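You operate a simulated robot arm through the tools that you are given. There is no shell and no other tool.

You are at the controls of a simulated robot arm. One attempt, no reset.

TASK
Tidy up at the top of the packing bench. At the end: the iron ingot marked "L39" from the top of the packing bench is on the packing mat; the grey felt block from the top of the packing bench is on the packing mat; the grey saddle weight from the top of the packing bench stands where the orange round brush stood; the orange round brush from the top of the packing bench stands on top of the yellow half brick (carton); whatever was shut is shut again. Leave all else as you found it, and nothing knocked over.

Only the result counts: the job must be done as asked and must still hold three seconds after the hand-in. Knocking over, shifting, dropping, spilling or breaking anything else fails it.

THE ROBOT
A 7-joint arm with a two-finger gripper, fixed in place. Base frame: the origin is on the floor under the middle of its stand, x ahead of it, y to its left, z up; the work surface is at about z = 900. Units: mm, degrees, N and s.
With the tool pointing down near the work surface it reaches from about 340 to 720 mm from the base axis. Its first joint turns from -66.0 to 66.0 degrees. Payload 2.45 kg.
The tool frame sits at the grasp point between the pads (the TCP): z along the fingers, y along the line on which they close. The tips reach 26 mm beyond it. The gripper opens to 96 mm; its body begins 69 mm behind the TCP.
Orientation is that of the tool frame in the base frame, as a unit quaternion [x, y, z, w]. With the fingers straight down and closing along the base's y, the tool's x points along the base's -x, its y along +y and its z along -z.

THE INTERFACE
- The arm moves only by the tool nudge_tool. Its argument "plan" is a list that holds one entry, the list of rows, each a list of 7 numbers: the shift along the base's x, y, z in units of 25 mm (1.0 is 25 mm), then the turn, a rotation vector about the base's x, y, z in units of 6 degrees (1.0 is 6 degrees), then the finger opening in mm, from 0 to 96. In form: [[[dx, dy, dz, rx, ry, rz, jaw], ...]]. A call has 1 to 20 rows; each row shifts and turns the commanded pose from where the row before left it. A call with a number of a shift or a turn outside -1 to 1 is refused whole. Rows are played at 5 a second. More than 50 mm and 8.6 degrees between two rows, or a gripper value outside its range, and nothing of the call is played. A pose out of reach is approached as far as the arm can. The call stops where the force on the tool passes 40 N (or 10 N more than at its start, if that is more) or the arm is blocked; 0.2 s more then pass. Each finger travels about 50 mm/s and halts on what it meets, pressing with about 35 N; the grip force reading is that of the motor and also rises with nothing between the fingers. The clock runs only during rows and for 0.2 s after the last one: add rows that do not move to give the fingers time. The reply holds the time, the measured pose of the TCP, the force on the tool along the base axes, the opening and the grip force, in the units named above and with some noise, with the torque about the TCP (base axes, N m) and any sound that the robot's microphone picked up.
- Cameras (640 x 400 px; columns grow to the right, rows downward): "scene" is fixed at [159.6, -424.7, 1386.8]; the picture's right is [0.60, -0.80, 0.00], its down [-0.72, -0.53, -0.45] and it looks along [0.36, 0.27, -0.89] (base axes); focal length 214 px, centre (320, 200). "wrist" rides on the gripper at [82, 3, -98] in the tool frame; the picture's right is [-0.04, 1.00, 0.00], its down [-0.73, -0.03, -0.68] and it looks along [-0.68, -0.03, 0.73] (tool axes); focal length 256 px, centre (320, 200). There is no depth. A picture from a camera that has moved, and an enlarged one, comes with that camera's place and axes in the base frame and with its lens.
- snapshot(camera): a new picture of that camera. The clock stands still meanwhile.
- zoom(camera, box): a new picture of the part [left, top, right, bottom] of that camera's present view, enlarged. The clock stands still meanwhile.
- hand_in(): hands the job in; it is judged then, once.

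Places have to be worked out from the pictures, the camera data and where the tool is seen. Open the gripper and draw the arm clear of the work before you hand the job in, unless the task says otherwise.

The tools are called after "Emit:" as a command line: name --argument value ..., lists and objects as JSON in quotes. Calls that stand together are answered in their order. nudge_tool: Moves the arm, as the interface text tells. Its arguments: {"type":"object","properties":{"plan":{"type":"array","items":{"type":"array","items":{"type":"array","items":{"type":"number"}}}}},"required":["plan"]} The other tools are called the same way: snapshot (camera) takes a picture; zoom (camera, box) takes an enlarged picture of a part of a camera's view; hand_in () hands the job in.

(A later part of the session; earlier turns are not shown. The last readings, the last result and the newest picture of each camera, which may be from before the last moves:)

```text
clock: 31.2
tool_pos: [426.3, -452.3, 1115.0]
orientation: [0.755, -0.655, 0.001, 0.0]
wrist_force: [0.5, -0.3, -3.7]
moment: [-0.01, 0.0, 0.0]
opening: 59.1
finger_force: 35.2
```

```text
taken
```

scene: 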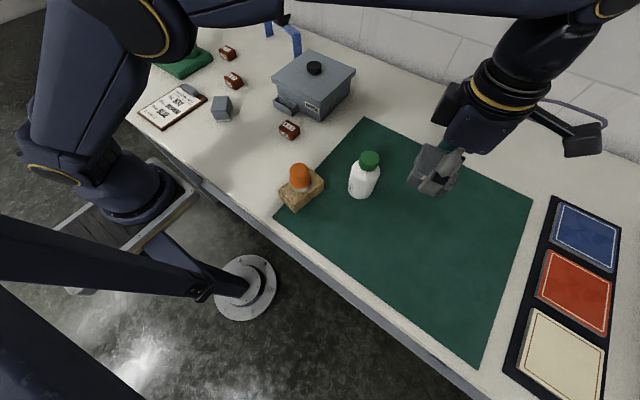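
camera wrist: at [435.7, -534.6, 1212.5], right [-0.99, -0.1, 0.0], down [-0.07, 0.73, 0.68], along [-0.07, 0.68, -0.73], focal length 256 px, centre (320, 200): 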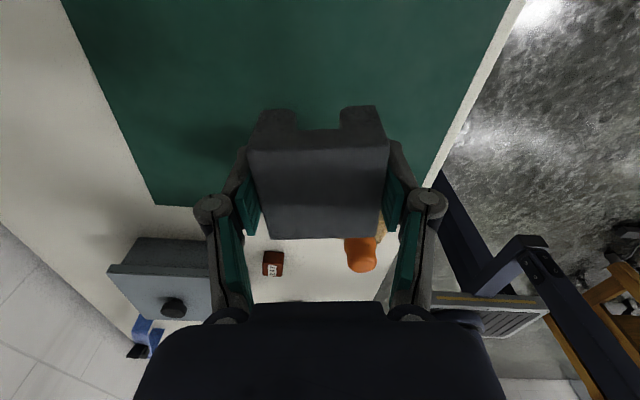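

The saddle hangs level (about 3.7 N). The mat edge is near y=-210, so I will set the saddle at (665,-182), which keeps it flat on the bench on the brush's spot. I carry it there at this height, turning back 8°.

Emit:
nudge_tool --plan '[[[0.7346, 0.8317, 0, 0, 0, -0.1026, 45], [0.7346, 0.8317, 0, 0, 0, -0.1026, 45], [0.7346, 0.8317, 0, 0, 0, -0.1026, 45], [0.7346, 0.8317, 0, 0, 0, -0.1026, 45], [0.7346, 0.8317, 0, 0, 0, -0.1026, 45], [0.7346, 0.8317, 0, 0, 0, -0.1026, 45], [0.7346, 0.8317, 0, 0, 0, -0.1026, 45], [0.7346, 0.8317, 0, 0, 0, -0.1026, 45], [0.7346, 0.8317, 0, 0, 0, -0.1026, 45], [0.7346, 0.8317, 0, 0, 0, -0.1026, 45], [0.7346, 0.8317, 0, 0, 0, -0.1026, 45], [0.7346, 0.8317, 0, 0, 0, -0.1026, 45], [0.7346, 0.8317, 0, 0, 0, -0.1026, 45], [0, 0, 0, 0, 0, 0, 45]]]'

Emit:
snapshot --camera "wrist"

Emit:
snapshot --camera "scene"

```text
clock: 34.2
tool_pos: [665.6, -182.1, 1114.4]
orientation: [0.707, -0.707, 0.0, 0.0]
wrist_force: [-0.2, 0.7, -3.3]
moment: [-0.01, 0.0, 0.0]
opening: 58.8
finger_force: 34.3
```

```text
taken
camera wrist: at [663.6, -263.8, 1212.0], right [-1.0, 0.04, 0.0], down [0.03, 0.73, 0.68], along [0.03, 0.68, -0.73], focal length 256 px, centre (320, 200)
```

wrist: 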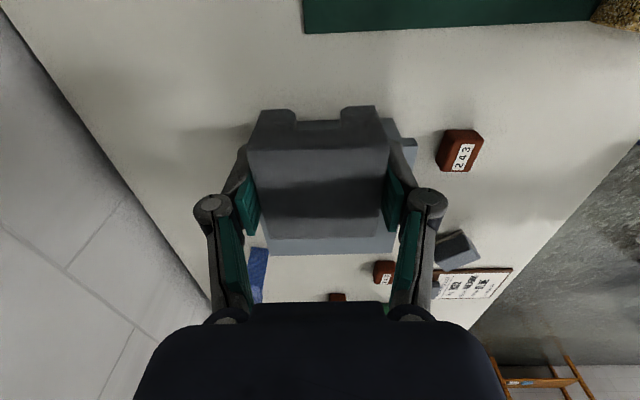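

```text
taken
```

scene: 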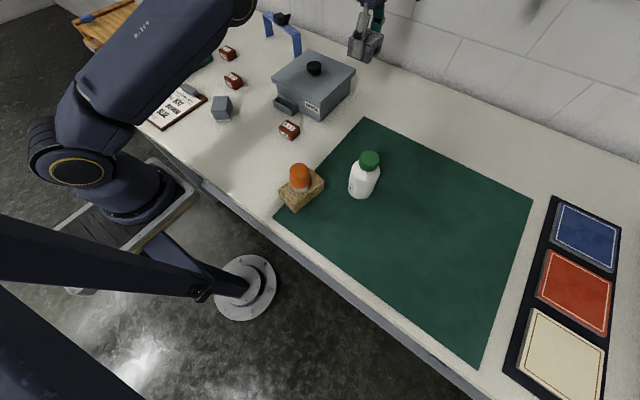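

It is over the spot. I descend to about z=945 and check with the pictures before touching down.

Emit:
nudge_tool --plan '[[[0, 0, -1, 0, 0, 0, 45], [0, 0, -1, 0, 0, 0, 45], [0, 0, -1, 0, 0, 0, 45], [0, 0, -1, 0, 0, 0, 45], [0, 0, -1, 0, 0, 0, 45], [0, 0, -1, 0, 0, 0, 45], [0, 0, -0.7, 0, 0, 0, 45], [0, 0, 0, 0, 0, 0, 45]]]'

Emit:
snapshot --camera "wrist"

Emit:
zoom --camera "scene" --box '[290, 40, 410, 130]'

```text
clock: 36.0
tool_pos: [663.9, -180.8, 947.4]
orientation: [-0.707, 0.707, 0.0, 0.0]
wrist_force: [-0.1, 0.0, -3.9]
moment: [0.0, 0.0, 0.0]
opening: 58.8
finger_force: 34.9
```

```text
taken
camera wrist: at [661.7, -263.6, 1044.6], right [-1.0, 0.04, 0.0], down [0.03, 0.73, 0.68], along [0.03, 0.68, -0.73], focal length 256 px, centre (320, 200)
```

wrist: 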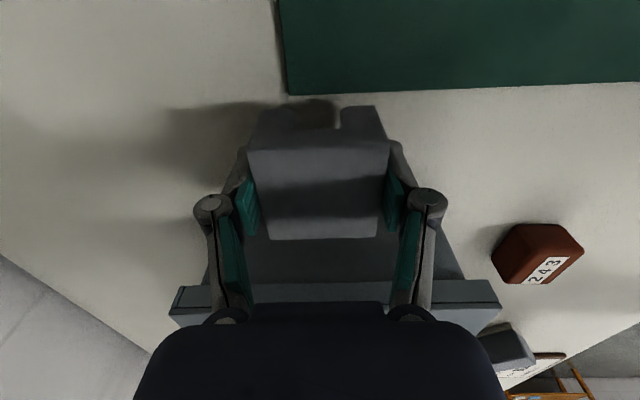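

```text
4.44 times, centred on (350, 85) of scene
camera zoom: at [159.6, -424.7, 1386.8], right [0.6, -0.8, 0.0], down [-0.72, -0.53, -0.45], along [0.36, 0.27, -0.89], focal length 953 px, centre (187, 711)
```

zoom: 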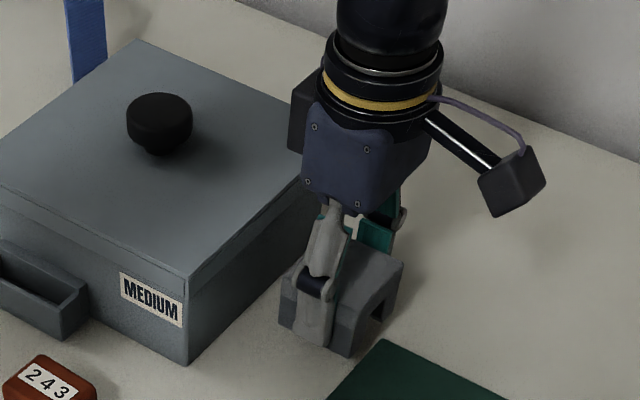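

Clear of the box and the mat. I lower in small steps towards contact.

Emit:
nudge_tool --plan '[[[0, 0, -0.3, 0, 0, 0, 45], [0, 0, -0.1, 0, 0, 0, 45], [0, 0, -0.04, 0, 0, 0, 45], [0, 0, 0, 0, 0, 0, 45]]]'

```text
clock: 37.0
tool_pos: [665.4, -180.4, 938.2]
orientation: [-0.707, 0.707, 0.001, -0.001]
wrist_force: [0.4, -0.5, -3.0]
moment: [-0.01, 0.01, 0.02]
opening: 58.9
finger_force: 34.5
```

Still hanging free at z≈938. I go on in 1 mm steps.

Emit:
nudge_tool --plan '[[[0, 0, -0.06, 0, 0, 0, 45], [0, 0, -0.04, 0, 0, 0, 45], [0, 0, 0, 0, 0, 0, 45]]]'

```text
clock: 37.8
tool_pos: [666.3, -182.3, 935.3]
orientation: [0.707, -0.707, 0.0, 0.0]
wrist_force: [0.0, 0.2, -3.9]
moment: [0.0, 0.01, -0.02]
opening: 59.1
finger_force: 35.4
```

No contact yet; another small step down.

Emit:
nudge_tool --plan '[[[0, 0, -0.04, 0, 0, 0, 45], [0, 0, -0.02, 0, 0, 0, 45], [0, 0, 0, 0, 0, 0, 45]]]'

```text
clock: 38.6
tool_pos: [667.2, -180.6, 933.6]
orientation: [0.707, -0.707, 0.0, 0.0]
wrist_force: [0.3, -0.6, -2.8]
moment: [0.01, -0.01, -0.02]
opening: 59.1
finger_force: 35.1
```

Still about -3 N, not touching. One more millimetre-sized step.

Emit:
nudge_tool --plan '[[[0, 0, -0.04, 0, 0, 0, 45], [0, 0, 0, 0, 0, 0, 45]]]'

Emit:
zoom --camera "scene" --box '[330, 80, 390, 130]'

```text
clock: 39.2
tool_pos: [666.6, -181.8, 932.1]
orientation: [-0.706, 0.708, 0.0, 0.0]
wrist_force: [-0.3, -1.1, -3.3]
moment: [-0.02, 0.01, -0.02]
opening: 59.2
finger_force: 35.3
```

```text
8.00 times, centred on (360, 105) of scene
camera zoom: at [159.6, -424.7, 1386.8], right [0.6, -0.8, 0.0], down [-0.72, -0.53, -0.45], along [0.36, 0.27, -0.89], focal length 1716 px, centre (0, 960)
```

zoom: 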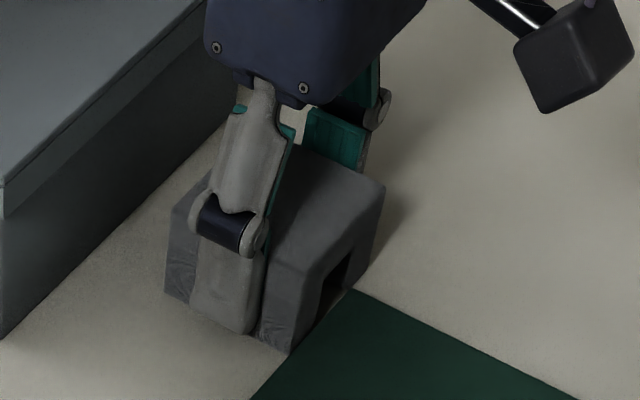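

Very near the bench surface. I continue with single-millimetre steps.

Emit:
nudge_tool --plan '[[[0, 0, -0.04, 0, 0, 0, 45], [0, 0, 0, 0, 0, 0, 45]]]'

```text
clock: 39.8
tool_pos: [666.8, -181.5, 931.7]
orientation: [-0.707, 0.708, -0.001, 0.001]
wrist_force: [0.2, 1.3, 7.7]
moment: [0.03, 0.33, 0.02]
opening: 59.1
finger_force: 35.2
```

Contact: the force went to +7.7 N. I open the fingers gradually.

Emit:
nudge_tool --plan '[[[0, 0, 0, 0, 0, 0, 61], [0, 0, 0, 0, 0, 0, 66], [0, 0, 0, 0, 0, 0, 75], [0, 0, 0, 0, 0, 0, 90], [0, 0, 0, 0, 0, 0, 90], [0, 0, 0, 0, 0, 0, 90]]]'

Emit:
zoom --camera "scene" --box '[330, 80, 390, 130]'

Emit:
snapshot --camera "wrist"

```text
clock: 41.2
tool_pos: [666.4, -180.5, 930.4]
orientation: [-0.706, 0.708, -0.001, -0.001]
wrist_force: [0.1, 0.6, -0.3]
moment: [-0.01, 0.02, -0.01]
opening: 90.2
finger_force: 0.0
```

```text
8.00 times, centred on (360, 105) of scene
camera zoom: at [159.6, -424.7, 1386.8], right [0.6, -0.8, 0.0], down [-0.72, -0.53, -0.45], along [0.36, 0.27, -0.89], focal length 1716 px, centre (0, 960)
```

zoom: 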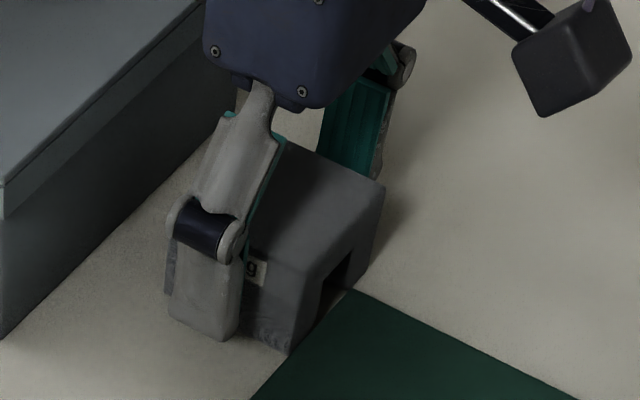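

```text
taken
camera wrist: at [662.8, -263.8, 1028.4], right [-1.0, 0.04, 0.0], down [0.03, 0.73, 0.68], along [0.03, 0.68, -0.73], focal length 256 px, centre (320, 200)
```

wrist: 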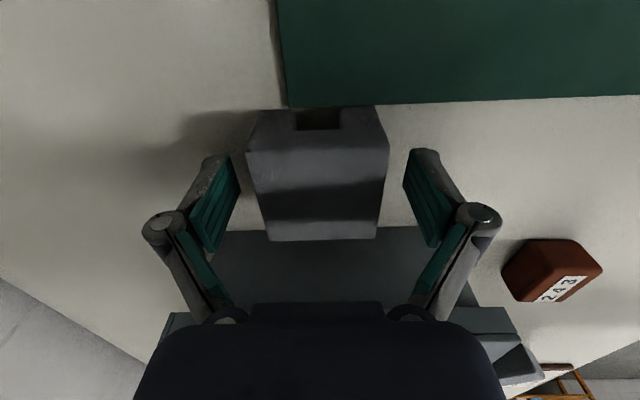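

The saddle stands on the brush's spot, just off the mat. I rise straight up and then swing over to the L39 ingot, turning the gripper back to closing along y.

Emit:
nudge_tool --plan '[[[0, 0, 0.5, 0, 0, 0, 92], [0, 0, 1, 0, 0, 0, 95], [0, 0, 1, 0, 0, 0, 95], [0, 0, 1, 0, 0, 0, 95], [0, 0, 1, 0, 0, 0, 95], [0, 0, 1, 0, 0, 0, 95], [0, 0, 1, 0, 0, 0, 95], [0, 0, 0, 0, 0, 0, 95]]]'

Emit:
nudge_tool --plan '[[[-0.5, 0.283, 0, 0, 0, -1, 95], [-0.5, 0.283, 0, 0, 0, -1, 95], [-0.5, 0.283, 0, 0, 0, -1, 95], [-0.5, 0.283, 0, 0, 0, -1, 95], [-0.5, 0.283, 0, 0, 0, -1, 95], [-0.5, 0.283, 0, 0, 0, -1, 95], [-0.5, 0.283, 0, 0, 0, -1, 95], [-0.5, 0.283, 0, 0, 0, -1, 95], [-0.5, 0.283, 0, 0, 0, -1, 95], [-0.5, 0.283, 0, 0, 0, -1, 95], [-0.5, 0.283, 0, 0, 0, -1, 95], [-0.5, 0.283, 0, 0, 0, -1, 95], [-0.5, 0.283, 0, 0, 0, -1, 95], [-0.5, 0.283, 0, 0, 0, -1, 95], [-0.5, 0.283, 0, 0, 0, -1, 95], [0, 0, 0, 0, 0, 0, 95]]]'

Emit:
snapshot --camera "wrist"

Emit:
snapshot --camera "scene"

```text
clock: 43.0
tool_pos: [664.2, -181.4, 1094.6]
orientation: [-0.707, 0.707, 0.001, 0.0]
wrist_force: [0.4, -0.1, -0.7]
moment: [0.0, 0.02, -0.01]
opening: 95.0
finger_force: 0.1
```

```text
clock: 46.4
tool_pos: [479.5, -74.2, 1094.2]
orientation: [0.001, 1.0, 0.0, -0.001]
wrist_force: [0.1, 0.8, -1.1]
moment: [-0.02, 0.0, 0.01]
opening: 94.9
finger_force: 0.1
```

```text
taken
camera wrist: at [397.3, -72.1, 1191.1], right [0.04, 1.0, 0.0], down [0.73, -0.03, 0.68], along [0.68, -0.03, -0.73], focal length 256 px, centre (320, 200)
```

wrist: 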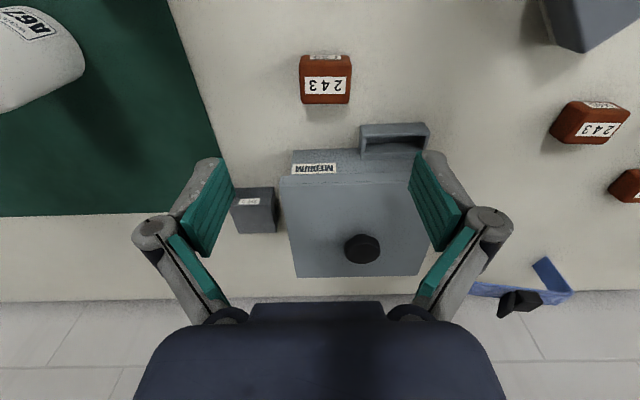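

```text
taken
```

scene: 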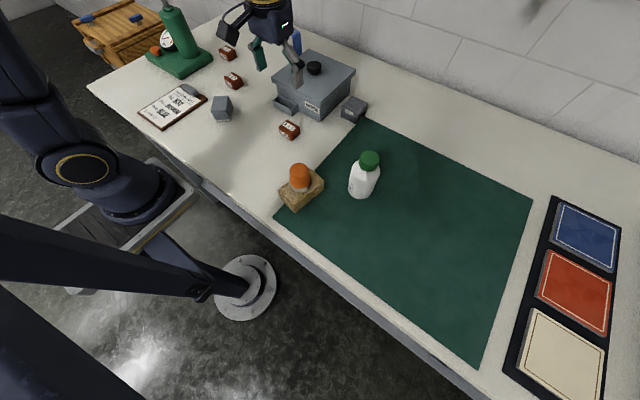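

The saddle stands where it should. Now I zoom in on the near ingot to confirm its mark and measure it, and on the other ingots and the felt block.

Emit:
zoom --camera "wrist" --box '[270, 30, 390, 120]'

Emit:
zoom --camera "wrist" --box '[520, 0, 640, 210]'

Emit:
zoom --camera "scene" --box '[190, 80, 310, 150]'

Emit:
zoom --camera "scene" --box '[265, 105, 315, 145]'

```text
4.44 times, centred on (330, 75) of wrist
camera zoom: at [397.3, -72.1, 1191.1], right [0.04, 1.0, 0.0], down [0.73, -0.03, 0.68], along [0.68, -0.03, -0.73], focal length 1138 px, centre (276, 756)
```

zoom: 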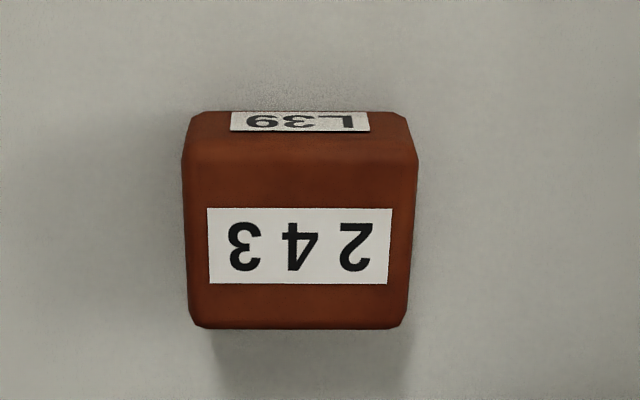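

```text
1.90 times, centred on (580, 105) of wrist
camera zoom: at [397.3, -72.1, 1191.1], right [0.04, 1.0, 0.0], down [0.73, -0.03, 0.68], along [0.68, -0.03, -0.73], focal length 488 px, centre (-175, 381)
```

zoom: 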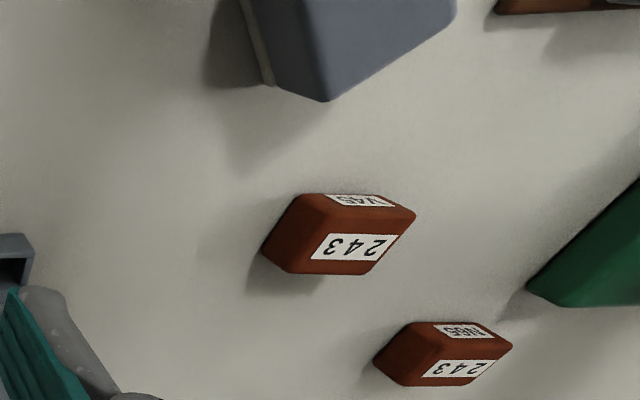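

```text
5.33 times, centred on (250, 115) of scene
camera zoom: at [159.6, -424.7, 1386.8], right [0.6, -0.8, 0.0], down [-0.72, -0.53, -0.45], along [0.36, 0.27, -0.89], focal length 1144 px, centre (693, 653)
```

zoom: 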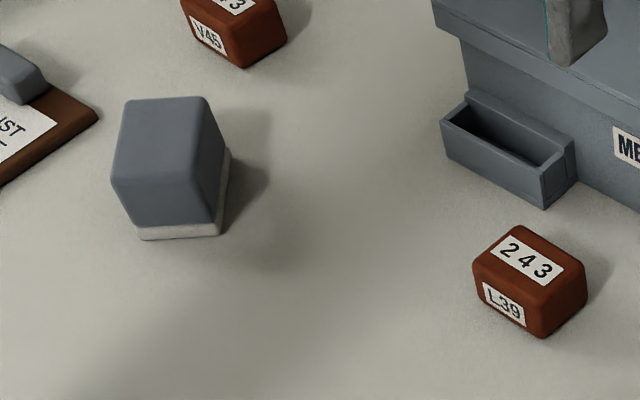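

```text
10.00 times, centred on (290, 125) of scene
camera zoom: at [159.6, -424.7, 1386.8], right [0.6, -0.8, 0.0], down [-0.72, -0.53, -0.45], along [0.36, 0.27, -0.89], focal length 2145 px, centre (620, 950)
```

zoom: 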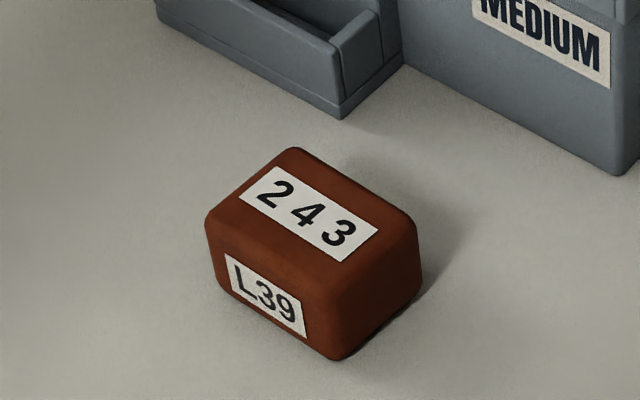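

The near ingot's side label reads "L39", with centre about (486,-71), roughly 50 × 38 mm and top at z≈927. I centre over it and descend to z≈990.

Emit:
nudge_tool --plan '[[[0.26, 0.13, -0.8, 0, 0, 0, 95], [0, 0, -0.9, 0, 0, 0, 95], [0, 0, -0.9, 0, 0, 0, 95], [0, 0, -0.9, 0, 0, 0, 95], [0, 0, -0.7, 0, 0, 0, 95], [0, 0, 0, 0, 0, 0, 95]]]'

Emit:
snapshot --camera "wrist"

Emit:
zoom --camera "scene" --box '[230, 60, 350, 150]'

```text
clock: 47.8
tool_pos: [484.9, -71.3, 988.9]
orientation: [0.0, 1.0, 0.0, 0.0]
wrist_force: [0.7, -0.5, 0.1]
moment: [-0.03, -0.03, -0.02]
opening: 95.1
finger_force: 0.1
```

```text
taken
camera wrist: at [403.5, -69.1, 1086.6], right [0.04, 1.0, 0.0], down [0.73, -0.03, 0.68], along [0.68, -0.03, -0.73], focal length 256 px, centre (320, 200)
```

wrist: 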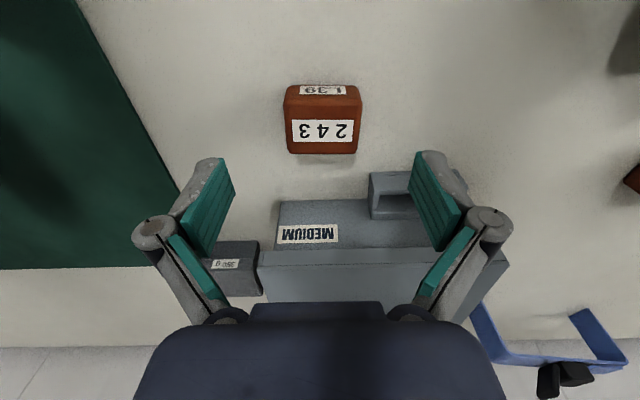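

```text
4.44 times, centred on (290, 105) of scene
camera zoom: at [159.6, -424.7, 1386.8], right [0.6, -0.8, 0.0], down [-0.72, -0.53, -0.45], along [0.36, 0.27, -0.89], focal length 953 px, centre (453, 622)
```

zoom: 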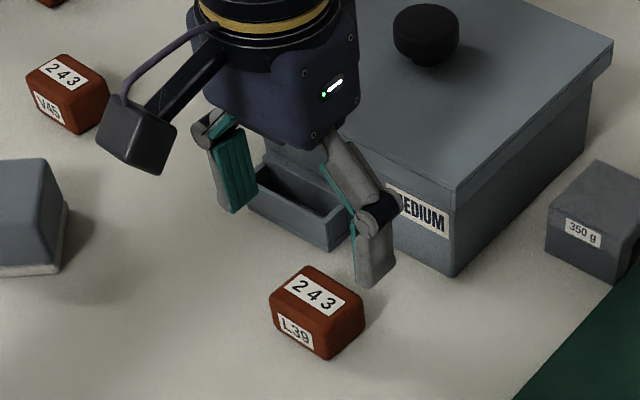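

Well centred. I go down to z≈931 over the ingot.

Emit:
nudge_tool --plan '[[[0.03, 0, -0.8, 0, 0, 0, 95], [0, 0, -0.8, 0, 0, 0, 95], [0, 0, -0.5, 0, 0, 0, 95], [0, 0, -0.2, 0, 0, 0, 95], [0, 0, 0, 0, 0, 0, 95]]]'

Emit:
snapshot --camera "wrist"

Emit:
zoom --camera "scene" --box '[230, 60, 350, 150]'

```text
clock: 49.0
tool_pos: [486.5, -73.2, 930.8]
orientation: [0.0, 1.0, 0.0, 0.0]
wrist_force: [0.2, 0.1, 0.6]
moment: [0.02, 0.0, 0.03]
opening: 95.0
finger_force: 0.0
```

```text
taken
camera wrist: at [404.8, -70.2, 1028.1], right [0.04, 1.0, 0.0], down [0.73, -0.03, 0.68], along [0.68, -0.03, -0.73], focal length 256 px, centre (320, 200)
```

wrist: 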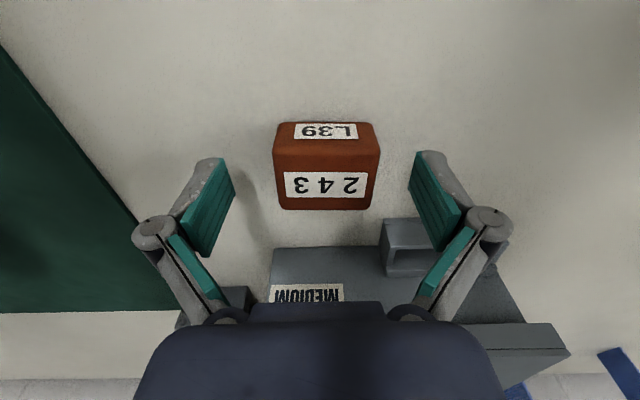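

```text
4.44 times, centred on (290, 105) of scene
camera zoom: at [159.6, -424.7, 1386.8], right [0.6, -0.8, 0.0], down [-0.72, -0.53, -0.45], along [0.36, 0.27, -0.89], focal length 953 px, centre (453, 622)
```

zoom: 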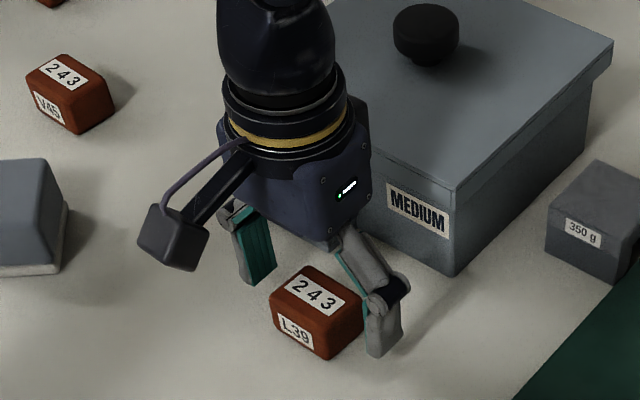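

The ingot sits between the pads. I close on it.

Emit:
nudge_tool --plan '[[[0, 0, 0, 0, 0, 0, 75], [0, 0, 0, 0, 0, 0, 58], [0, 0, 0, 0, 0, 0, 38], [0, 0, 0, 0, 0, 0, 38], [0, 0, 0, 0, 0, 0, 38], [0, 0, 0, 0, 0, 0, 38]]]'

Emit:
nudge_tool --plan '[[[0, 0, 0.2, 0, 0, 0, 38], [0, 0, 0.4, 0, 0, 0, 38], [0, 0, 0.8, 0, 0, 0, 38], [0, 0, 1, 0, 0, 0, 38], [0, 0, 1, 0, 0, 0, 38], [0, 0, 1, 0, 0, 0, 38], [0, 0, 0.8, 0, 0, 0, 38], [0, 0, 0, 0, 0, 0, 38]]]'

Emit:
snapshot --camera "wrist"

Emit:
snapshot --camera "scene"

```text
clock: 50.4
tool_pos: [486.3, -72.9, 930.7]
orientation: [0.0, 1.0, 0.0, -0.001]
wrist_force: [0.1, 1.9, 4.1]
moment: [0.13, 0.05, -0.02]
opening: 49.7
finger_force: 34.7
```

```text
clock: 52.2
tool_pos: [484.8, -71.4, 1061.3]
orientation: [0.0, 1.0, -0.001, 0.0]
wrist_force: [-0.1, -0.8, -4.7]
moment: [0.0, 0.0, -0.05]
opening: 49.8
finger_force: 34.7
```

```text
taken
camera wrist: at [404.9, -68.4, 1158.5], right [0.04, 1.0, 0.0], down [0.73, -0.03, 0.68], along [0.68, -0.03, -0.73], focal length 256 px, centre (320, 200)
```

wrist: 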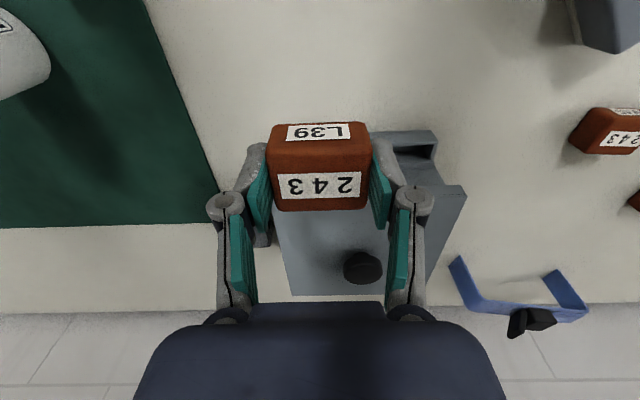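

```text
taken
```

scene: 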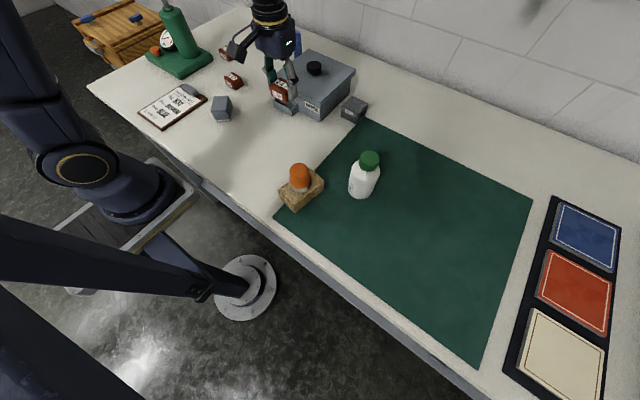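

The ingot is held and lifted. I carry it to a free spot on the mat at about (600,-315).

Emit:
nudge_tool --plan '[[[0.418, -0.886, 0, 0, 0, 0, 38], [0.418, -0.886, 0, 0, 0, 0, 38], [0.418, -0.886, 0, 0, 0, 0, 38], [0.418, -0.886, 0, 0, 0, 0, 38], [0.418, -0.886, 0, 0, 0, 0, 38], [0.418, -0.886, 0, 0, 0, 0, 38], [0.418, -0.886, 0, 0, 0, 0, 38], [0.418, -0.886, 0, 0, 0, 0, 38], [0.418, -0.886, 0, 0, 0, 0, 38], [0.418, -0.886, 0, 0, 0, 0, 38], [0.418, -0.886, 0, 0, 0, 0, 38], [0, 0, 0, 0, 0, 0, 38]]]'

Emit:
snapshot --camera "wrist"

Emit:
snapshot --camera "scene"

```text
clock: 54.8
tool_pos: [600.7, -315.3, 1061.2]
orientation: [0.0, 1.0, 0.0, 0.0]
wrist_force: [0.1, 0.4, -5.0]
moment: [-0.01, -0.03, 0.01]
opening: 49.6
finger_force: 34.7
```

```text
taken
camera wrist: at [519.3, -312.9, 1159.5], right [0.04, 1.0, 0.0], down [0.73, -0.03, 0.68], along [0.68, -0.03, -0.73], focal length 256 px, centre (320, 200)
```

wrist: 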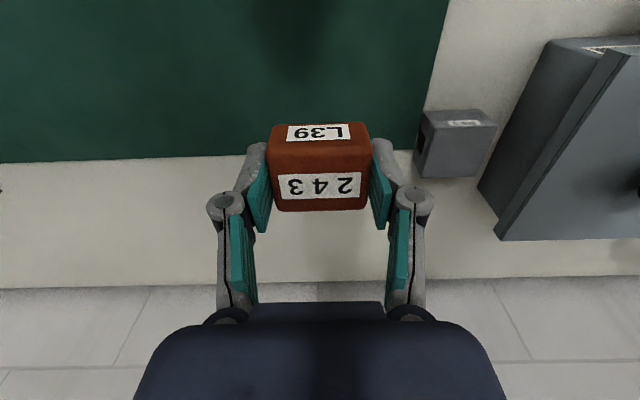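

```text
taken
```

scene: 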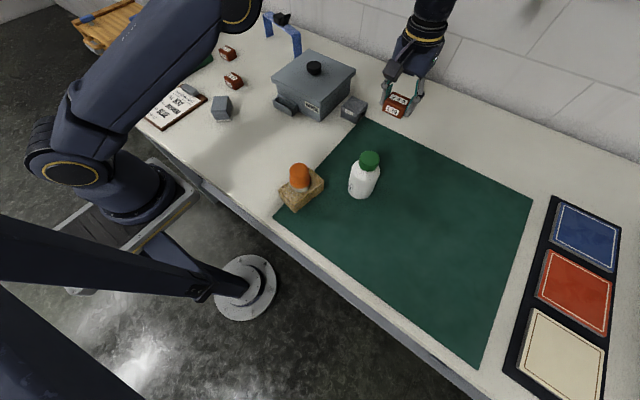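

Over the mat with good margins. I descend to about z=940.

Emit:
nudge_tool --plan '[[[0, 0, -1, 0, 0, 0, 38], [0, 0, -1, 0, 0, 0, 38], [0, 0, -1, 0, 0, 0, 38], [0, 0, -1, 0, 0, 0, 38], [0, 0, -0.7, 0, 0, 0, 38], [0, 0, -0.1, 0, 0, 0, 38], [0, 0, 0, 0, 0, 0, 38]]]'

Emit:
zoom --camera "scene" --box '[330, 60, 450, 150]'

```text
clock: 56.4
tool_pos: [599.4, -317.2, 941.7]
orientation: [0.001, 1.0, -0.001, 0.0]
wrist_force: [-0.7, 0.5, -4.6]
moment: [-0.01, -0.02, 0.02]
opening: 49.7
finger_force: 34.6
```

```text
4.44 times, centred on (390, 105) of scene
camera zoom: at [159.6, -424.7, 1386.8], right [0.6, -0.8, 0.0], down [-0.72, -0.53, -0.45], along [0.36, 0.27, -0.89], focal length 953 px, centre (9, 622)
```

zoom: 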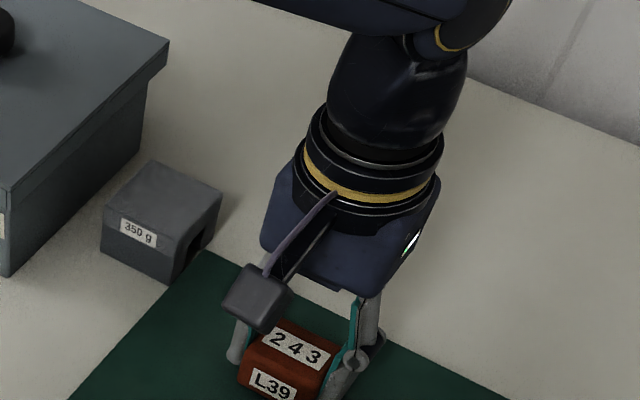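

The ingot hovers about 10 mm above the mat. I lower in small steps.

Emit:
nudge_tool --plan '[[[0, 0, -0.14, 0, 0, 0, 38], [0, 0, -0.1, 0, 0, 0, 38], [0, 0, -0.06, 0, 0, 0, 38], [0, 0, 0, 0, 0, 0, 38]]]'

```text
clock: 57.4
tool_pos: [600.0, -315.2, 935.7]
orientation: [0.0, 1.0, 0.0, 0.001]
wrist_force: [-3.3, 1.7, 6.3]
moment: [0.25, 0.15, 0.05]
opening: 49.6
finger_force: 34.7
```

Contact with the mat (+6 N). I open the fingers and back up.

Emit:
nudge_tool --plan '[[[0, 0, 0, 0, 0, 0, 52], [0, 0, 0, 0, 0, 0, 58], [0, 0, 0, 0, 0, 0, 70], [0, 0, 0, 0, 0, 0, 90], [0, 0, 0, 0, 0, 0, 90], [0, 0, 0, 0, 0, 0, 90]]]'

Emit:
snapshot --camera "wrist"

Emit:
nudge_tool --plan '[[[0, 0, 0.5, 0, 0, 0, 92], [0, 0, 1, 0, 0, 0, 95], [0, 0, 1, 0, 0, 0, 95], [0, 0, 1, 0, 0, 0, 95], [0, 0, 1, 0, 0, 0, 95], [0, 0, 1, 0, 0, 0, 95], [0, 0, 1, 0, 0, 0, 95], [0, 0, 0, 0, 0, 0, 95]]]'

Emit:
snapshot --camera "scene"

```text
clock: 58.8
tool_pos: [599.6, -315.4, 934.7]
orientation: [0.0, 1.0, 0.0, 0.0]
wrist_force: [0.2, 0.5, -0.2]
moment: [0.0, 0.01, -0.01]
opening: 90.5
finger_force: 0.0
```

```text
taken
camera wrist: at [518.6, -312.9, 1031.5], right [0.04, 1.0, 0.0], down [0.73, -0.03, 0.68], along [0.68, -0.03, -0.73], focal length 256 px, centre (320, 200)
```

wrist: 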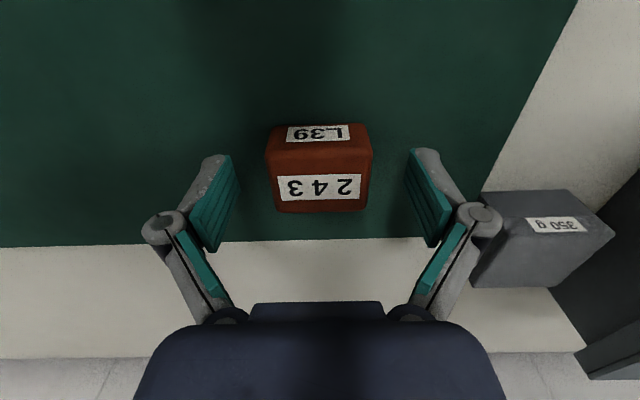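

```text
clock: 60.6
tool_pos: [601.1, -317.0, 1096.0]
orientation: [0.0, 1.0, 0.0, 0.0]
wrist_force: [-0.1, 0.5, -0.1]
moment: [-0.02, -0.01, 0.0]
opening: 95.1
finger_force: 0.1
```

```text
taken
```

scene: 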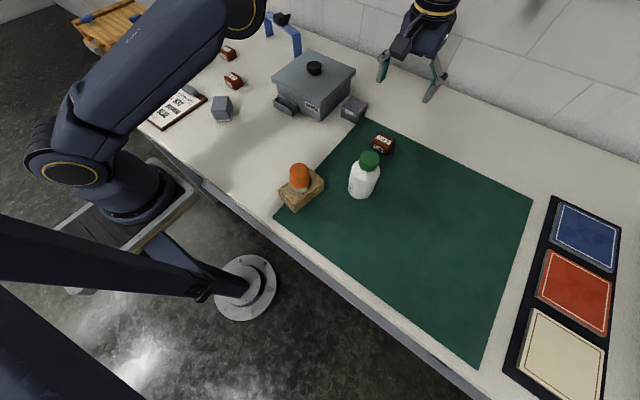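

The ingot lies on the mat, saddle, brush and bottle all fine. I now travel high to above the grey felt block near (412,139).

Emit:
nudge_tool --plan '[[[-0.423, 0.9516, 0, 0, 0, 0, 95], [-0.423, 0.9516, 0, 0, 0, 0, 95], [-0.423, 0.9516, 0, 0, 0, 0, 95], [-0.423, 0.9516, 0, 0, 0, 0, 95], [-0.423, 0.9516, 0, 0, 0, 0, 95], [-0.423, 0.9516, 0, 0, 0, 0, 95], [-0.423, 0.9516, 0, 0, 0, 0, 95], [-0.423, 0.9516, 0, 0, 0, 0, 95], [-0.423, 0.9516, 0, 0, 0, 0, 95], [-0.423, 0.9516, 0, 0, 0, 0, 95], [-0.423, 0.9516, 0, 0, 0, 0, 95], [-0.423, 0.9516, 0, 0, 0, 0, 95], [-0.423, 0.9516, 0, 0, 0, 0, 95], [-0.423, 0.9516, 0, 0, 0, 0, 95], [-0.423, 0.9516, 0, 0, 0, 0, 95], [-0.423, 0.9516, 0, 0, 0, 0, 95], [-0.423, 0.9516, 0, 0, 0, 0, 95], [-0.423, 0.9516, 0, 0, 0, 0, 95], [-0.423, 0.9516, 0, 0, 0, 0, 95], [0, 0, 0, 0, 0, 0, 95]]]'

Emit:
snapshot --camera "wrist"

Emit:
snapshot --camera "scene"

```text
clock: 64.8
tool_pos: [399.1, 136.6, 1096.4]
orientation: [0.0, 1.0, 0.0, -0.001]
wrist_force: [-0.2, -0.1, -0.6]
moment: [-0.02, 0.03, 0.01]
opening: 95.1
finger_force: 0.1
```

```text
taken
camera wrist: at [317.9, 139.4, 1193.8], right [0.04, 1.0, 0.0], down [0.73, -0.03, 0.68], along [0.68, -0.03, -0.73], focal length 256 px, centre (320, 200)
```

wrist: 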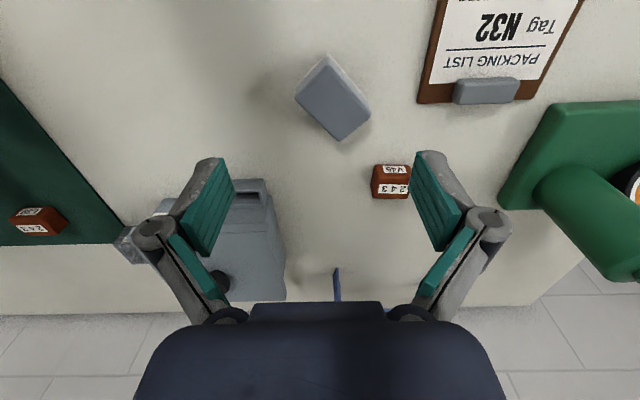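

```text
taken
```

scene: 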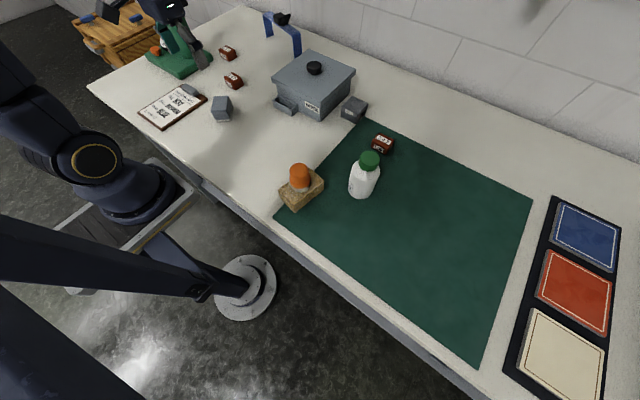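

The felt block is seen from above, turned by roughly 45°. I zoom in on it in both views to measure its corners.

Emit:
zoom --camera "wrist" --box '[270, 40, 400, 150]'

Emit:
zoom --camera "scene" --box '[195, 80, 255, 130]'

```text
3.64 times, centred on (335, 95) of wrist
camera zoom: at [317.9, 139.4, 1193.8], right [0.04, 1.0, 0.0], down [0.73, -0.03, 0.68], along [0.68, -0.03, -0.73], focal length 931 px, centre (266, 582)
```

zoom: 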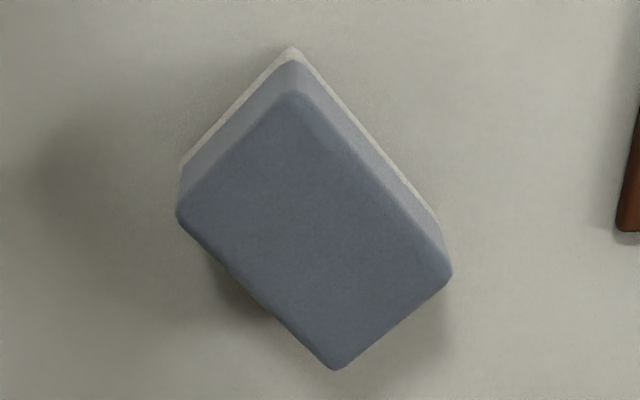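

```text
8.00 times, centred on (225, 105) of scene
camera zoom: at [159.6, -424.6, 1386.8], right [0.6, -0.8, 0.0], down [-0.72, -0.53, -0.45], along [0.36, 0.27, -0.89], focal length 1716 px, centre (1080, 960)
```

zoom: 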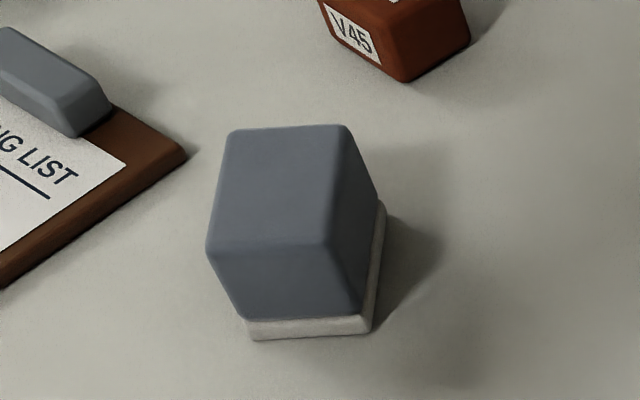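

The felt block's centre is about (423,149), 45 × 68 mm with top z≈944 and its long axis at 42°. I turn the gripper 42° to close across the short side and descend to z≈1000.

Emit:
nudge_tool --plan '[[[0.137, 0.069, 0, 0, 0, 1, 90], [0.137, 0.069, 0, 0, 0, 1, 90], [0.137, 0.069, 0, 0, 0, 1, 90], [0.137, 0.069, 0, 0, 0, 1, 90], [0.137, 0.069, 0, 0, 0, 1, 90], [0.137, 0.069, 0, 0, 0, 1, 90], [0.137, 0.069, 0, 0, 0, 1, 90], [0, 0, -1, 0, 0, 0, 90], [0, 0, -1, 0, 0, 0, 90], [0, 0, -1, 0, 0, 0, 90], [0, 0, -0.9, 0, 0, 0, 90], [0, 0, 0, 0, 0, 0, 90]]]'

Emit:
snapshot --camera "wrist"

Emit:
zoom --camera "scene" --box '[160, 50, 280, 140]'

```text
clock: 67.4
tool_pos: [422.4, 150.6, 999.4]
orientation: [-0.359, 0.933, 0.0, 0.001]
wrist_force: [0.2, -0.1, 0.6]
moment: [0.03, -0.01, -0.01]
opening: 89.9
finger_force: 0.1
```

```text
taken
camera wrist: at [359.8, 96.7, 1097.1], right [-0.64, 0.77, 0.0], down [0.56, 0.47, 0.68], along [0.52, 0.43, -0.73], focal length 256 px, centre (320, 200)
```

wrist: 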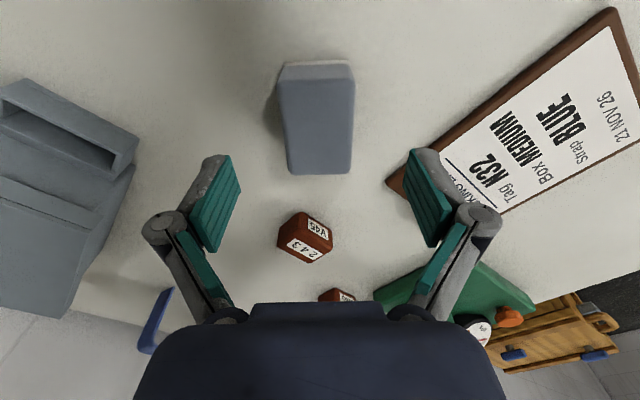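

```text
4.44 times, centred on (220, 95) of scene
camera zoom: at [159.6, -424.7, 1386.8], right [0.6, -0.8, 0.0], down [-0.72, -0.53, -0.45], along [0.36, 0.27, -0.89], focal length 953 px, centre (764, 667)
```

zoom: 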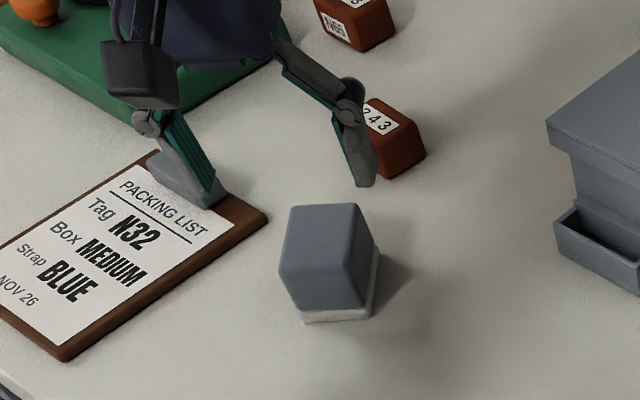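

The block is centred and aligned between the fingers, with room to the clipboard. I go down to z≈935.

Emit:
nudge_tool --plan '[[[0, -0.04, -0.9, 0, 0, 0, 86], [0, 0, -0.9, 0, 0, 0, 86], [0, 0, -0.6, 0, 0, 0, 86], [0, 0, -0.18, 0, 0, 0, 86], [0, 0, 0, 0, 0, 0, 86]]]'

Emit:
snapshot --camera "wrist"

Emit:
zoom --camera "scene" --box '[160, 50, 280, 140]'

```text
clock: 68.6
tool_pos: [422.2, 148.8, 934.6]
orientation: [-0.358, 0.934, 0.001, -0.001]
wrist_force: [-0.5, -0.2, -1.3]
moment: [0.0, 0.02, 0.01]
opening: 85.8
finger_force: 0.1
```

```text
taken
camera wrist: at [359.8, 96.3, 1031.7], right [-0.64, 0.77, 0.0], down [0.56, 0.47, 0.68], along [0.52, 0.43, -0.73], focal length 256 px, centre (320, 200)
```

wrist: 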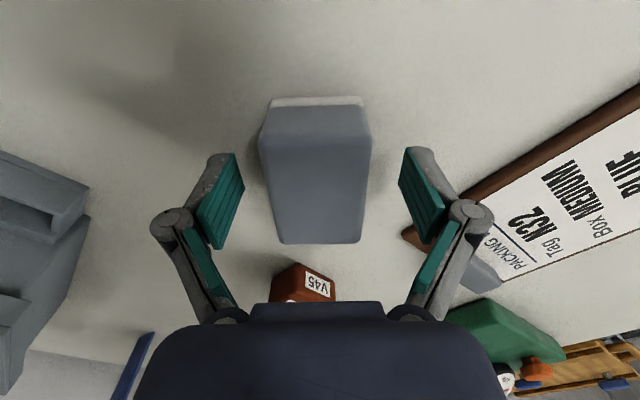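

```text
4.44 times, centred on (220, 95) of scene
camera zoom: at [159.6, -424.7, 1386.8], right [0.6, -0.8, 0.0], down [-0.72, -0.53, -0.45], along [0.36, 0.27, -0.89], focal length 953 px, centre (764, 667)
```

zoom: 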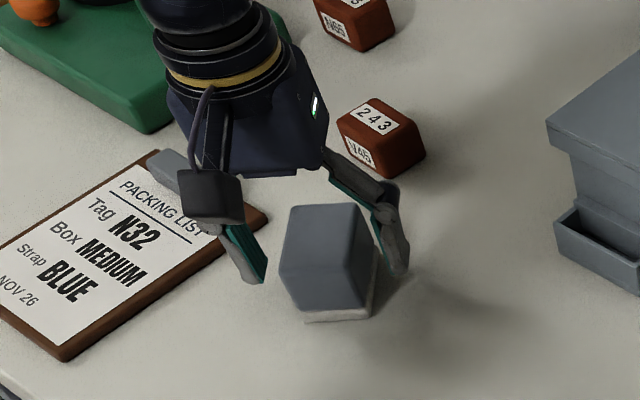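

The block is nicely between the pads; I close on it and read the grip.

Emit:
nudge_tool --plan '[[[0, 0, 0, 0, 0, 0, 65], [0, 0, 0, 0, 0, 0, 50], [0, 0, 0, 0, 0, 0, 34], [0, 0, 0, 0, 0, 0, 34], [0, 0, 0, 0, 0, 0, 34], [0, 0, 0, 0, 0, 0, 34]]]'

Emit:
snapshot --camera "wrist"

```text
clock: 70.0
tool_pos: [422.5, 148.9, 934.0]
orientation: [-0.358, 0.934, 0.0, 0.0]
wrist_force: [0.3, -0.5, 4.4]
moment: [-0.02, 0.02, -0.03]
opening: 46.8
finger_force: 35.3
```

```text
taken
camera wrist: at [359.9, 96.3, 1032.0], right [-0.64, 0.77, 0.0], down [0.56, 0.47, 0.68], along [0.52, 0.43, -0.73], focal length 256 px, centre (320, 200)
```

wrist: 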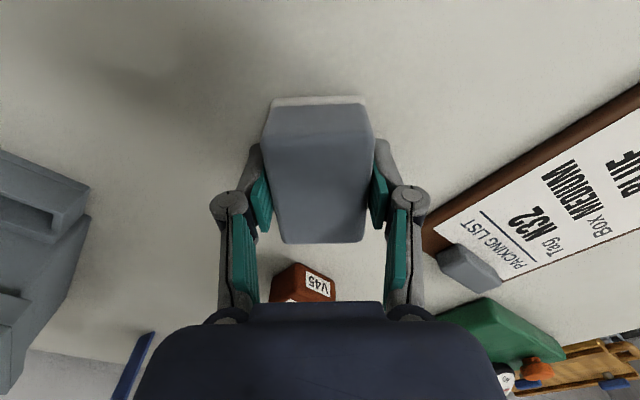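

The block is held at 46.8 mm. I lift straight up gently, first slowly.

Emit:
nudge_tool --plan '[[[0, 0, 0.2, 0, 0, 0, 34], [0, 0, 0.4, 0, 0, 0, 34], [0, 0, 0.8, 0, 0, 0, 34], [0, 0, 1, 0, 0, 0, 34], [0, 0, 1, 0, 0, 0, 34], [0, 0, 1, 0, 0, 0, 34], [0, 0, 1, 0, 0, 0, 34], [0, 0, 1, 0, 0, 0, 34], [0, 0, 0.6, 0, 0, 0, 34], [0, 0, 0, 0, 0, 0, 34]]]'

Emit:
snapshot --camera "wrist"

Emit:
snapshot --camera "scene"

```text
clock: 72.2
tool_pos: [422.6, 147.5, 1110.2]
orientation: [-0.358, 0.934, 0.001, 0.0]
wrist_force: [0.7, 0.4, -1.0]
moment: [0.02, 0.0, -0.01]
opening: 47.1
finger_force: 35.1
```

```text
taken
camera wrist: at [360.5, 93.8, 1206.4], right [-0.64, 0.77, 0.0], down [0.56, 0.47, 0.68], along [0.52, 0.43, -0.73], focal length 256 px, centre (320, 200)
```

wrist: 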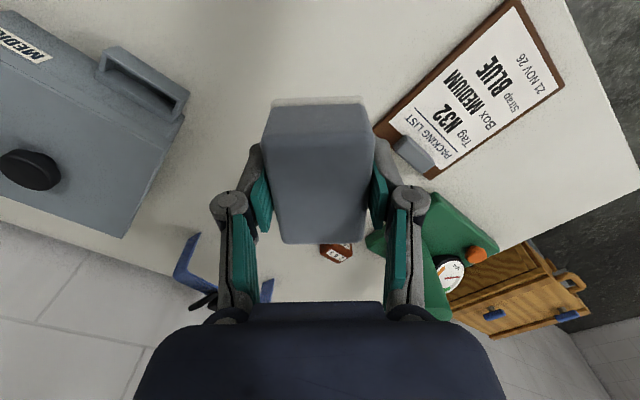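

```text
taken
```

scene: 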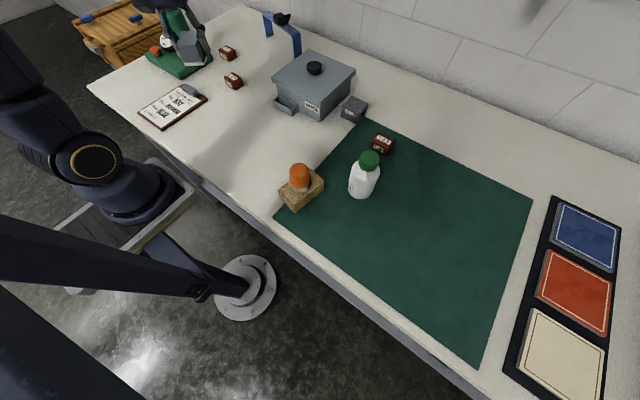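

The block is held firmly. I carry it around the bottle at height: first to (520,-220), then (510,-400), then (450,-510) over free mat.

Emit:
nudge_tool --plan '[[[0.245, -0.919, 0, 0, 0, 0, 34], [0.245, -0.919, 0, 0, 0, 0, 34], [0.245, -0.919, 0, 0, 0, 0, 34], [0.245, -0.919, 0, 0, 0, 0, 34], [0.245, -0.919, 0, 0, 0, 0, 34], [0.245, -0.919, 0, 0, 0, 0, 34], [0.245, -0.919, 0, 0, 0, 0, 34], [0.245, -0.919, 0, 0, 0, 0, 34], [0.245, -0.919, 0, 0, 0, 0, 34], [0.245, -0.919, 0, 0, 0, 0, 34], [0.245, -0.919, 0, 0, 0, 0, 34], [0.245, -0.919, 0, 0, 0, 0, 34], [0.245, -0.919, 0, 0, 0, 0, 34], [0.245, -0.919, 0, 0, 0, 0, 34], [0.245, -0.919, 0, 0, 0, 0, 34], [0.245, -0.919, 0, 0, 0, 0, 34]]]'

Emit:
nudge_tool --plan '[[[-0.05, -0.9, 0, 0, 0, 0, 34], [-0.05, -0.9, 0, 0, 0, 0, 34], [-0.05, -0.9, 0, 0, 0, 0, 34], [-0.05, -0.9, 0, 0, 0, 0, 34], [-0.05, -0.9, 0, 0, 0, 0, 34], [-0.05, -0.9, 0, 0, 0, 0, 34], [-0.05, -0.9, 0, 0, 0, 0, 34], [-0.05, -0.9, 0, 0, 0, 0, 34], [-0.48, -0.88, 0, 0, 0, 0, 34], [-0.48, -0.88, 0, 0, 0, 0, 34], [-0.48, -0.88, 0, 0, 0, 0, 34], [-0.48, -0.88, 0, 0, 0, 0, 34], [-0.48, -0.88, 0, 0, 0, 0, 34], [0, 0, 0, 0, 0, 0, 34]]]'

Emit:
snapshot --camera "wrist"

Emit:
snapshot --camera "scene"

```text
clock: 75.6
tool_pos: [520.6, -218.6, 1110.2]
orientation: [-0.359, 0.933, 0.0, 0.0]
wrist_force: [-0.3, -0.1, -1.2]
moment: [0.02, -0.02, 0.0]
opening: 47.0
finger_force: 34.1
```

```text
clock: 78.6
tool_pos: [427.8, -500.4, 1104.7]
orientation: [-0.358, 0.934, 0.0, -0.001]
wrist_force: [-0.5, 0.1, -0.6]
moment: [0.02, -0.02, 0.04]
opening: 47.0
finger_force: 34.9
out of reach, approached as far as the arm can: row 12, 13
```

```text
taken
camera wrist: at [364.6, -552.5, 1201.6], right [-0.64, 0.77, 0.0], down [0.56, 0.47, 0.68], along [0.52, 0.43, -0.73], focal length 256 px, centre (320, 200)
```

wrist: 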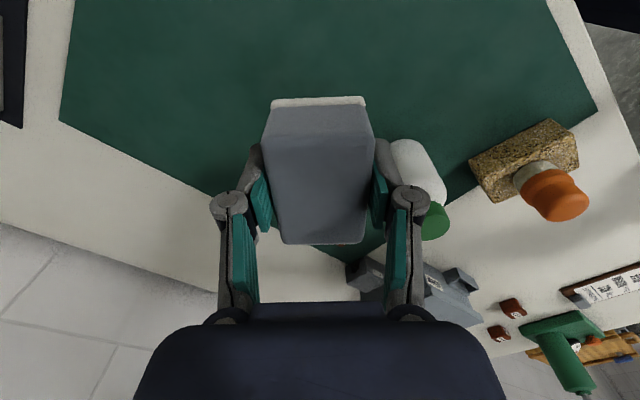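

```text
taken
```

scene: 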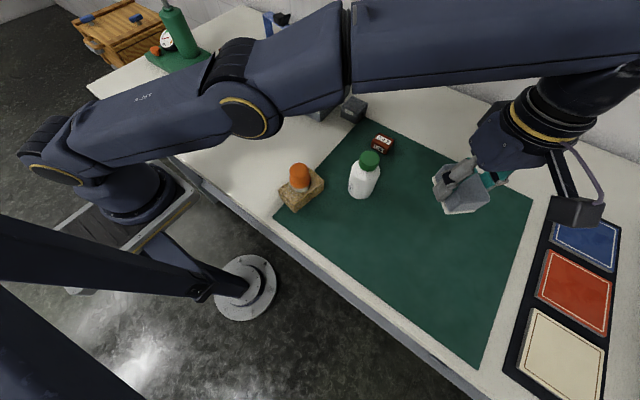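

The last bit was at the edge of reach; the tool is at (428,-500). I back off a little towards (432,-478), which is still free mat, and check the reading.

Emit:
nudge_tool --plan '[[[0, 0.5, 0, 0, 0, 0, 34], [0, 0.4, 0, 0, 0, 0, 34], [0, 0, 0, 0, 0, 0, 34]]]'

Emit:
snapshot --camera "scene"

```text
clock: 79.4
tool_pos: [425.1, -476.5, 1103.0]
orientation: [-0.359, 0.933, -0.001, 0.0]
wrist_force: [0.4, -0.1, -0.6]
moment: [-0.01, -0.01, -0.02]
opening: 47.0
finger_force: 35.5
```

```text
taken
```

scene: 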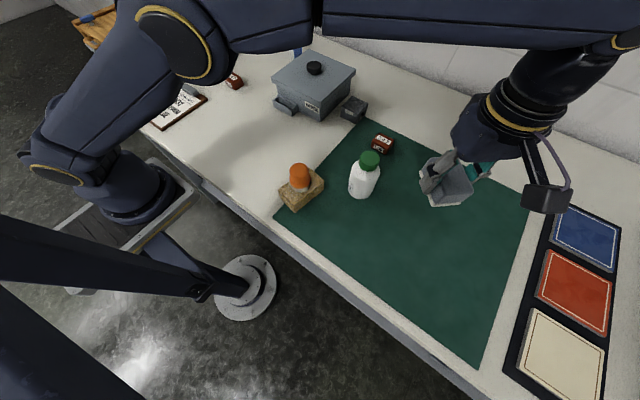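

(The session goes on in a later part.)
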